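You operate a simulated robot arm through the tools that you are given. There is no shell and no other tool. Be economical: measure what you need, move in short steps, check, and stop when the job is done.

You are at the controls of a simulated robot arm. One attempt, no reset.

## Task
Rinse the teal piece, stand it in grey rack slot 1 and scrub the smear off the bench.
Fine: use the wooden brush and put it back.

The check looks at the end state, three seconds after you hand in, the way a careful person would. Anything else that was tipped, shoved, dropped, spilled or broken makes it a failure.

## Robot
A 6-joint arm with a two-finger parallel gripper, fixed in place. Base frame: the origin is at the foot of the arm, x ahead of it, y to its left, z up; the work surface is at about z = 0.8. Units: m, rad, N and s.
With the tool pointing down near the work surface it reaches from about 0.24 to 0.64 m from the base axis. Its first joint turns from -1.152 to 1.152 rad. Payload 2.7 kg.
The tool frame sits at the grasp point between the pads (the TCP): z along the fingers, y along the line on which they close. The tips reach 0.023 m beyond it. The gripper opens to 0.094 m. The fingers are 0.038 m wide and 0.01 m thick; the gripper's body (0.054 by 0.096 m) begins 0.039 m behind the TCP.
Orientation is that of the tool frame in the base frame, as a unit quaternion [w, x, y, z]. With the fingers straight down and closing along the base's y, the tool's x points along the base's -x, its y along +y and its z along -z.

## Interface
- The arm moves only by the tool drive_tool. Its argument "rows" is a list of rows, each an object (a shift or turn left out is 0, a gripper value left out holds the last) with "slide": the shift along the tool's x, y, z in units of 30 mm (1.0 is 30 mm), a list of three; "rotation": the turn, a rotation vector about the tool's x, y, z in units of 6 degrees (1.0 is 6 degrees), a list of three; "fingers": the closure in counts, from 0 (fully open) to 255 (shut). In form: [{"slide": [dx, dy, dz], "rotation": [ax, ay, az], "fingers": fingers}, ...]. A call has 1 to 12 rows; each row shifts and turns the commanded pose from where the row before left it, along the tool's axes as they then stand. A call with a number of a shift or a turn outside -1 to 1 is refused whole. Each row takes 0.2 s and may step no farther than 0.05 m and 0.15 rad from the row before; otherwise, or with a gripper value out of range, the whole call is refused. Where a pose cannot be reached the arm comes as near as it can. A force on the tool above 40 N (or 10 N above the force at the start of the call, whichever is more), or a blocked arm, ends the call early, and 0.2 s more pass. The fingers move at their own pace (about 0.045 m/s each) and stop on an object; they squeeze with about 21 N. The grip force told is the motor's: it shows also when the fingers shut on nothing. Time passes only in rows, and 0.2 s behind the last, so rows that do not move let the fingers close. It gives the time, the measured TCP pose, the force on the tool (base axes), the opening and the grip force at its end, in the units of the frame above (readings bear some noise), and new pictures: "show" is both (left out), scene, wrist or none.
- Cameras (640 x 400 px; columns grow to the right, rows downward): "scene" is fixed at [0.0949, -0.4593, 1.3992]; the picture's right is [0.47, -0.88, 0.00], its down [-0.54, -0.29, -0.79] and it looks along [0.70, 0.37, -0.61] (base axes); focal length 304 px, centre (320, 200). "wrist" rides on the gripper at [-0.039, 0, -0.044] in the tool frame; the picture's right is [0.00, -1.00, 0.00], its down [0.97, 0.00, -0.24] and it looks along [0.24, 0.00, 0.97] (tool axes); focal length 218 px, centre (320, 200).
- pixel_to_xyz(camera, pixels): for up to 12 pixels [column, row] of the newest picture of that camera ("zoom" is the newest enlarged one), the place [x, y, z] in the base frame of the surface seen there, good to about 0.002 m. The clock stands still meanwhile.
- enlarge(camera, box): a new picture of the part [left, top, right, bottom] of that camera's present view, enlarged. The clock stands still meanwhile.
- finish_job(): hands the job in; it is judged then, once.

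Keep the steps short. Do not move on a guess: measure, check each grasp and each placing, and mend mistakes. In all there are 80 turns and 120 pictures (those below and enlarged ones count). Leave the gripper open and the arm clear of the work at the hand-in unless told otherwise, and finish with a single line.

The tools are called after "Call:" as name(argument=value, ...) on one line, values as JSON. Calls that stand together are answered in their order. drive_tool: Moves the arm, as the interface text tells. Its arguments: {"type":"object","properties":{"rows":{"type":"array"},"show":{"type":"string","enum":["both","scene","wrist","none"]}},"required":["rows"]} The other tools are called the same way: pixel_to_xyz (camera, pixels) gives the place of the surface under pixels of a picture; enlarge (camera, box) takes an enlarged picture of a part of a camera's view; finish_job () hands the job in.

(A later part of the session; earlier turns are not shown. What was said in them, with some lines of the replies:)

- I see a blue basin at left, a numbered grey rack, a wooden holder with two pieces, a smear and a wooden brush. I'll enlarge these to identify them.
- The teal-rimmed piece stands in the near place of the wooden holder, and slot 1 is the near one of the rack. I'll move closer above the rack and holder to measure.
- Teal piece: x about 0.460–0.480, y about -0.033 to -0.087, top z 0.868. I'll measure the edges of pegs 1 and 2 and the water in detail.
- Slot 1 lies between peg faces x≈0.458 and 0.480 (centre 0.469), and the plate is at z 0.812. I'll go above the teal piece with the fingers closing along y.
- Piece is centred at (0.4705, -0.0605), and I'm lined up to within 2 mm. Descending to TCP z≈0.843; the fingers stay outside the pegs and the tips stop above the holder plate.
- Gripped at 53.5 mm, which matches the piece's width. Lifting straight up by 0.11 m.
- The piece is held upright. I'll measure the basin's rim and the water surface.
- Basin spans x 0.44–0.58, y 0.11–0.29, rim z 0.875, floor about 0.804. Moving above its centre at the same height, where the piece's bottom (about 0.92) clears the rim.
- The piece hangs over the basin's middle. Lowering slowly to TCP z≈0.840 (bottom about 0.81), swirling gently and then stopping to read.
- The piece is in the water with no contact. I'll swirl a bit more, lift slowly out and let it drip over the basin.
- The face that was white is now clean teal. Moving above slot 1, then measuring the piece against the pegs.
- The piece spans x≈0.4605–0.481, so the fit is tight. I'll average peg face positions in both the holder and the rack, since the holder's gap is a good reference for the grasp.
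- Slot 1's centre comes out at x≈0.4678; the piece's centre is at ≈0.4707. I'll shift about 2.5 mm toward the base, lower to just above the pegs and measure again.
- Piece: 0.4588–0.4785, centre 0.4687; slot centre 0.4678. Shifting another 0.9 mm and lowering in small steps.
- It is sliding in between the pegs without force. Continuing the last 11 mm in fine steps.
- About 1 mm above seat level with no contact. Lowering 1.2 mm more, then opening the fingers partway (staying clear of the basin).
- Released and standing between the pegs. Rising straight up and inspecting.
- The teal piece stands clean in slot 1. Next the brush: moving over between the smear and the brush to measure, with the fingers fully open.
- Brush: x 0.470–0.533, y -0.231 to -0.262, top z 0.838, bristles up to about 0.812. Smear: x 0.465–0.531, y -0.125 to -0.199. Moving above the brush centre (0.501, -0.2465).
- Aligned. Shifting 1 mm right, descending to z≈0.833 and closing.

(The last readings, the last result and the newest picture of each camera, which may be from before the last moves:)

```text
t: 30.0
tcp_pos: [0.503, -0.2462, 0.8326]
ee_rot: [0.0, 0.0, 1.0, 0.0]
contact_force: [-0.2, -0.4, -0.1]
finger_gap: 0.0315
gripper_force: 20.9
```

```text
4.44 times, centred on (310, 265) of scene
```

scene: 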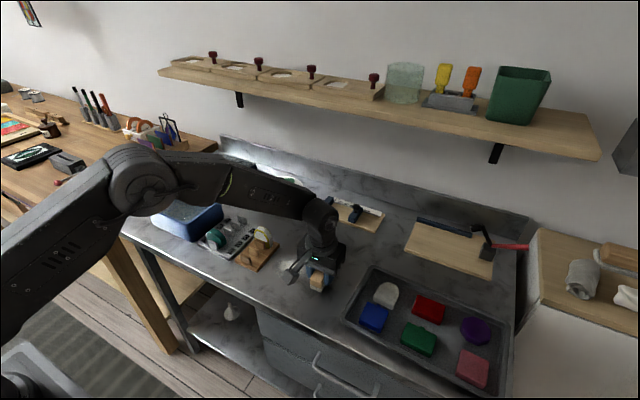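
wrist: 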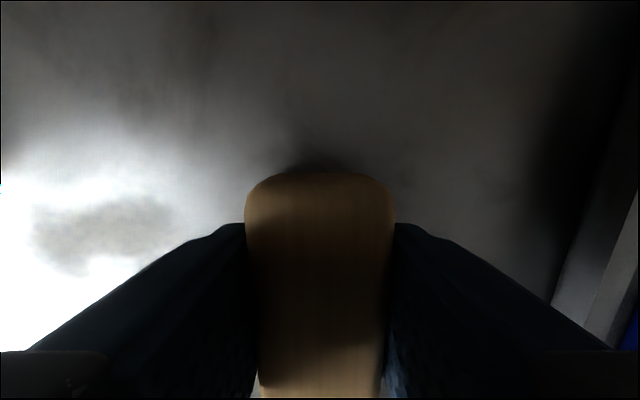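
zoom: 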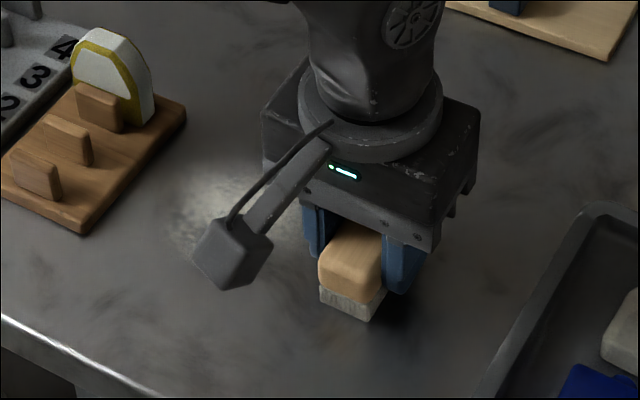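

Gripped at 31.5 mm. I'll check how low the box on the gripper's side hangs before scrubbing near the holder.

Call:
pixel_to_xyz(camera="zoom", pixels=[[225, 260], [205, 265], [240, 285], [260, 250], [440, 240], [365, 300], [130, 60]])

```text
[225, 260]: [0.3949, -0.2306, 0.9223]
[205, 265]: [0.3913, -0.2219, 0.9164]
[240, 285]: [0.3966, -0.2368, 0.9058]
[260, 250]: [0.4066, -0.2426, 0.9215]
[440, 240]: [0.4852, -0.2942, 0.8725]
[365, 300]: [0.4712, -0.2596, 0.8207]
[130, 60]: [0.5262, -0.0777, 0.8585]
```

The box hangs at z > 0.90, so it is clear. I press lightly (0.6 mm) and slide onto the smear with the first strokes, keeping y ≤ -0.14 to stay clear of the yellow piece.

Call:
drive_tool(rows=[{"slide": [0, 0, 0.02]}, {"slide": [0, 0.6, 0]}, {"slide": [0, 0.6, 0]}, {"slide": [0, 0.6, 0]}, {"slide": [0, 0.6, 0]}, {"slide": [0, 0.6, 0]}, {"slide": [0, 0.5, 0]}, {"slide": [0, -0.6, 0]}, {"slide": [0, -0.6, 0]}, {"slide": [0, -0.6, 0]}, {}], show="scene")

Call:
enlarge(camera="scene", box=[230, 220, 350, 310])

```text
t: 32.4
tcp_pos: [0.5023, -0.1957, 0.8331]
ee_rot: [0.001, 0.001, 1.0, 0.0]
contact_force: [0.4, 7.0, 16.5]
finger_gap: 0.0313
gripper_force: 20.6
```

scene: 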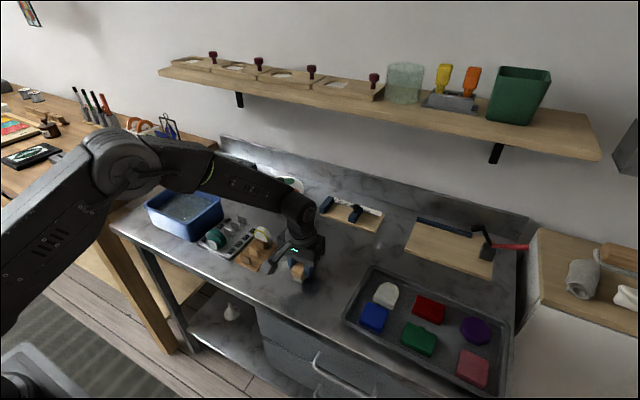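

```text
4.44 times, centred on (290, 265) of scene
```

zoom: 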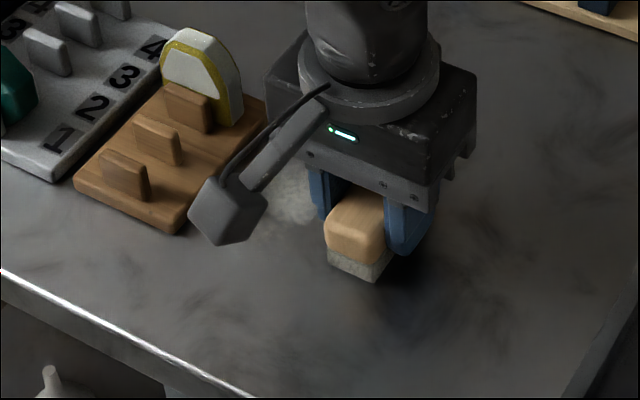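

Pressing with 16 N and the smear is fading. More strokes, offset toward the near and far sides.

Call:
drive_tool(rows=[{"slide": [0.4, 0, 0]}, {"slide": [0, 0.6, 0]}, {"slide": [0, 0.6, 0]}, {"slide": [0, 0.6, 0]}, {"slide": [0, -0.6, 0]}, {"slide": [0, -0.6, 0]}, {"slide": [0, -0.6, 0]}, {"slide": [-0.7, 0, 0]}, {"slide": [0, 0.6, 0]}, {"slide": [0, 0.6, 0]}, {"slide": [0, 0.6, 0]}, {}], show="none")

Call:
drive_tool(rows=[{"slide": [0, -0.6, 0]}, {"slide": [0, -0.6, 0]}, {"slide": [0, -0.6, 0]}, {"slide": [0.3, 0, 0]}, {"slide": [0, 0.6, 0]}, {"slide": [0, 0.6, 0]}, {"slide": [0, 0.6, 0]}, {"slide": [0, -0.6, 0]}, {"slide": [0, -0.6, 0]}, {"slide": [0, -0.6, 0]}, {}], show="none")

Call:
drive_tool(rows=[{"slide": [0, 0, -0.6]}, {"slide": [0, 0, -0.9]}, {"slide": [0, 0, -0.9]}, {"slide": [0, -0.85, -0.6]}, {"slide": [0, -0.85, 0]}, {}], show="both")

Call:
enlarge(camera="scene", box=[230, 220, 350, 310])

```text
t: 35.0
tcp_pos: [0.511, -0.1406, 0.8324]
ee_rot: [0.0, -0.001, 1.0, 0.0]
contact_force: [0.3, -1.7, 6.3]
finger_gap: 0.0315
gripper_force: 20.9
```

```text
t: 37.4
tcp_pos: [0.5024, -0.196, 0.8312]
ee_rot: [0.0, 0.0, 1.0, 0.0]
contact_force: [0.2, 0.1, 0.8]
finger_gap: 0.0315
gripper_force: 21.2
```

```text
t: 38.8
tcp_pos: [0.5012, -0.2461, 0.9227]
ee_rot: [0.0, 0.0, 1.0, 0.0]
contact_force: [-0.1, 0.3, 0.0]
finger_gap: 0.0315
gripper_force: 20.6
```

scene: 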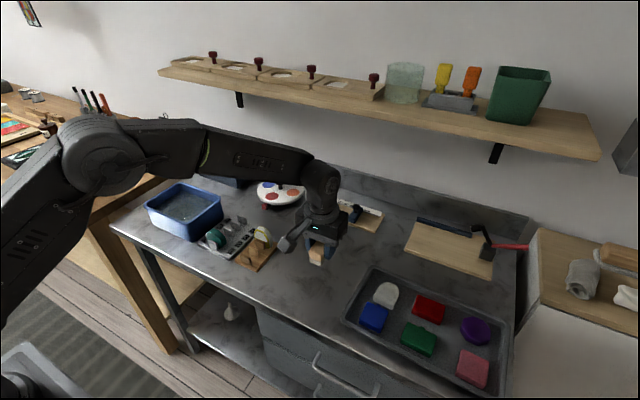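
wrist: 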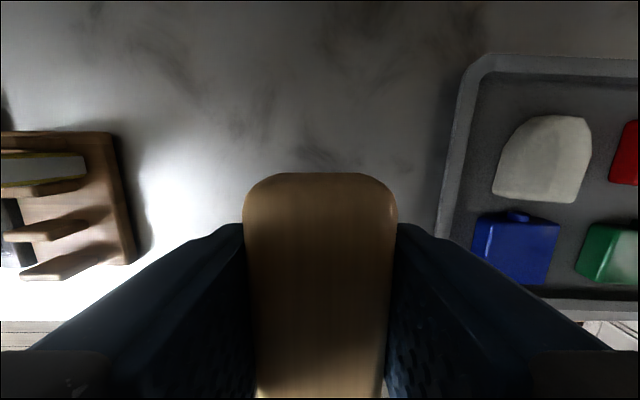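

```text
4.44 times, centred on (290, 265) of scene
```

zoom: 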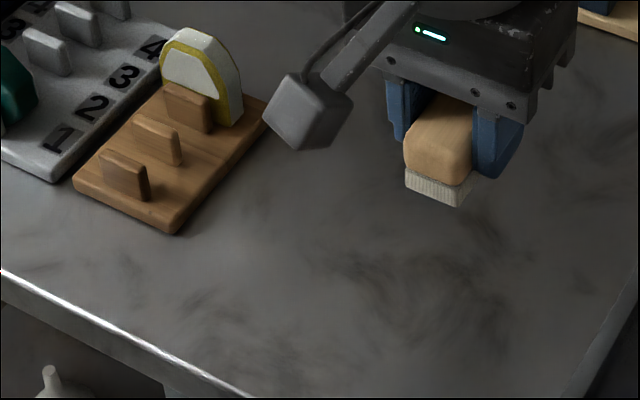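

The smear is gone. Lowering the brush back onto its original spot.

Call:
drive_tool(rows=[{"slide": [0, 0, 0.9]}, {"slide": [0, 0, 0.9]}, {"slide": [0, 0, 0.7]}, {"slide": [0, 0, 0.3]}, {"slide": [0, 0, 0.12]}, {"slide": [0, 0, 0.05]}, {}], show="none")

Call:
enlarge(camera="scene", box=[250, 220, 370, 310])

```text
t: 40.4
tcp_pos: [0.5022, -0.2473, 0.8327]
ee_rot: [0.001, -0.001, 1.0, -0.001]
contact_force: [-0.1, -0.7, 0.0]
finger_gap: 0.0314
gripper_force: 20.8
```

```text
4.44 times, centred on (310, 265) of scene
```

zoom: 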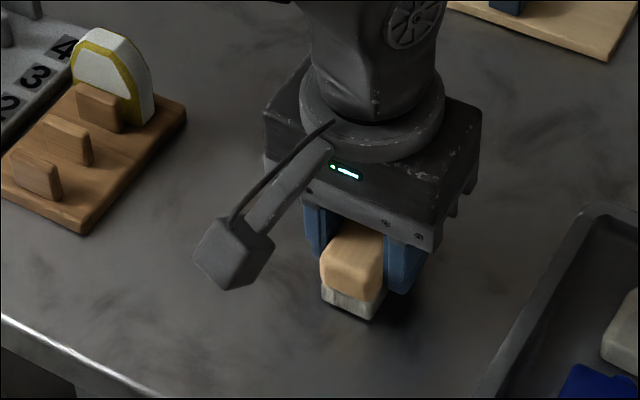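

It is almost touching, with the force still zero. Lowering 0.7 mm more, then opening.

Call:
drive_tool(rows=[{"slide": [0, 0, 0.025]}, {}, {"fingers": 0}, {}, {}, {}, {}], show="none")

Call:
drive_tool(rows=[{"slide": [0, 0, -0.5]}, {"slide": [0, 0, -0.9]}, {"slide": [0, 0, -0.9]}, {"slide": [0, 0, -0.9]}, {"slide": [0, 0, -1]}, {"slide": [0.4, 0, -1]}, {"slide": [0.9, 0, -1]}, {"slide": [0.9, 0, -1]}, {"slide": [0.9, 0, -1]}, {}], show="both")

Call:
enlarge(camera="scene", box=[180, 190, 350, 310])

Call:
enlarge(camera="wrist", box=[100, 20, 420, 220])

```text
t: 42.0
tcp_pos: [0.5038, -0.248, 0.8324]
ee_rot: [0.0, 0.0, 1.0, 0.0]
contact_force: [-0.1, 0.2, 0.8]
finger_gap: 0.0942
gripper_force: 0.0
```

```text
t: 44.2
tcp_pos: [0.4088, -0.245, 1.0786]
ee_rot: [0.0, 0.0, 1.0, 0.0]
contact_force: [-0.7, 0.4, 0.5]
finger_gap: 0.094
gripper_force: 0.1
```

scene: 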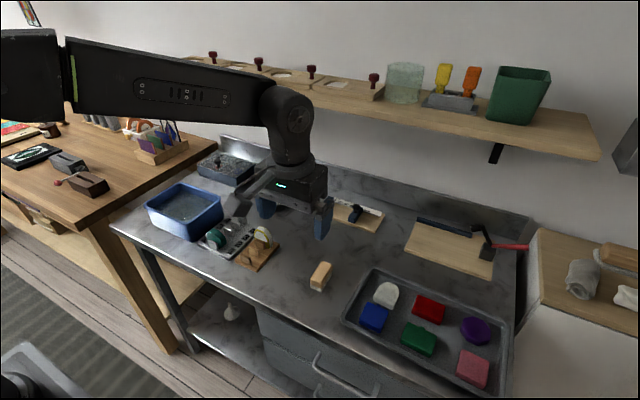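
wrist: 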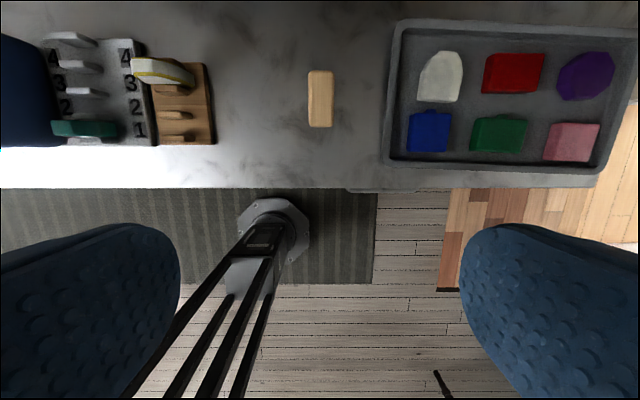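

```text
3.33 times, centred on (265, 250) of scene
```

zoom: 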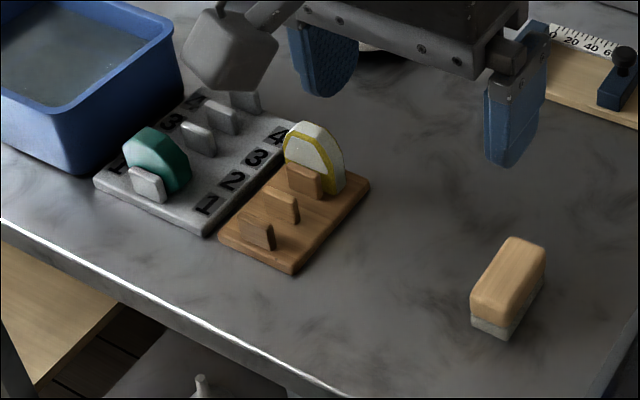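

```text
2.00 times, centred on (260, 120) of wrist
```

zoom: 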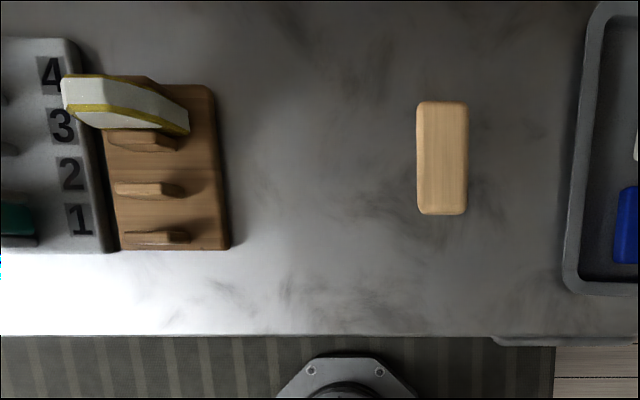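

The bench is clean, the brush is back on its spot, the teal piece stands rinsed in slot 1, and nothing else has moved. The gripper is open and clear, so I'm handing in.

Call:
finish_job()

```text
The job is handed in.
```

The teal piece is rinsed and standing in grey rack slot 1, the smear is scrubbed off the bench, and the wooden brush is back where it was.
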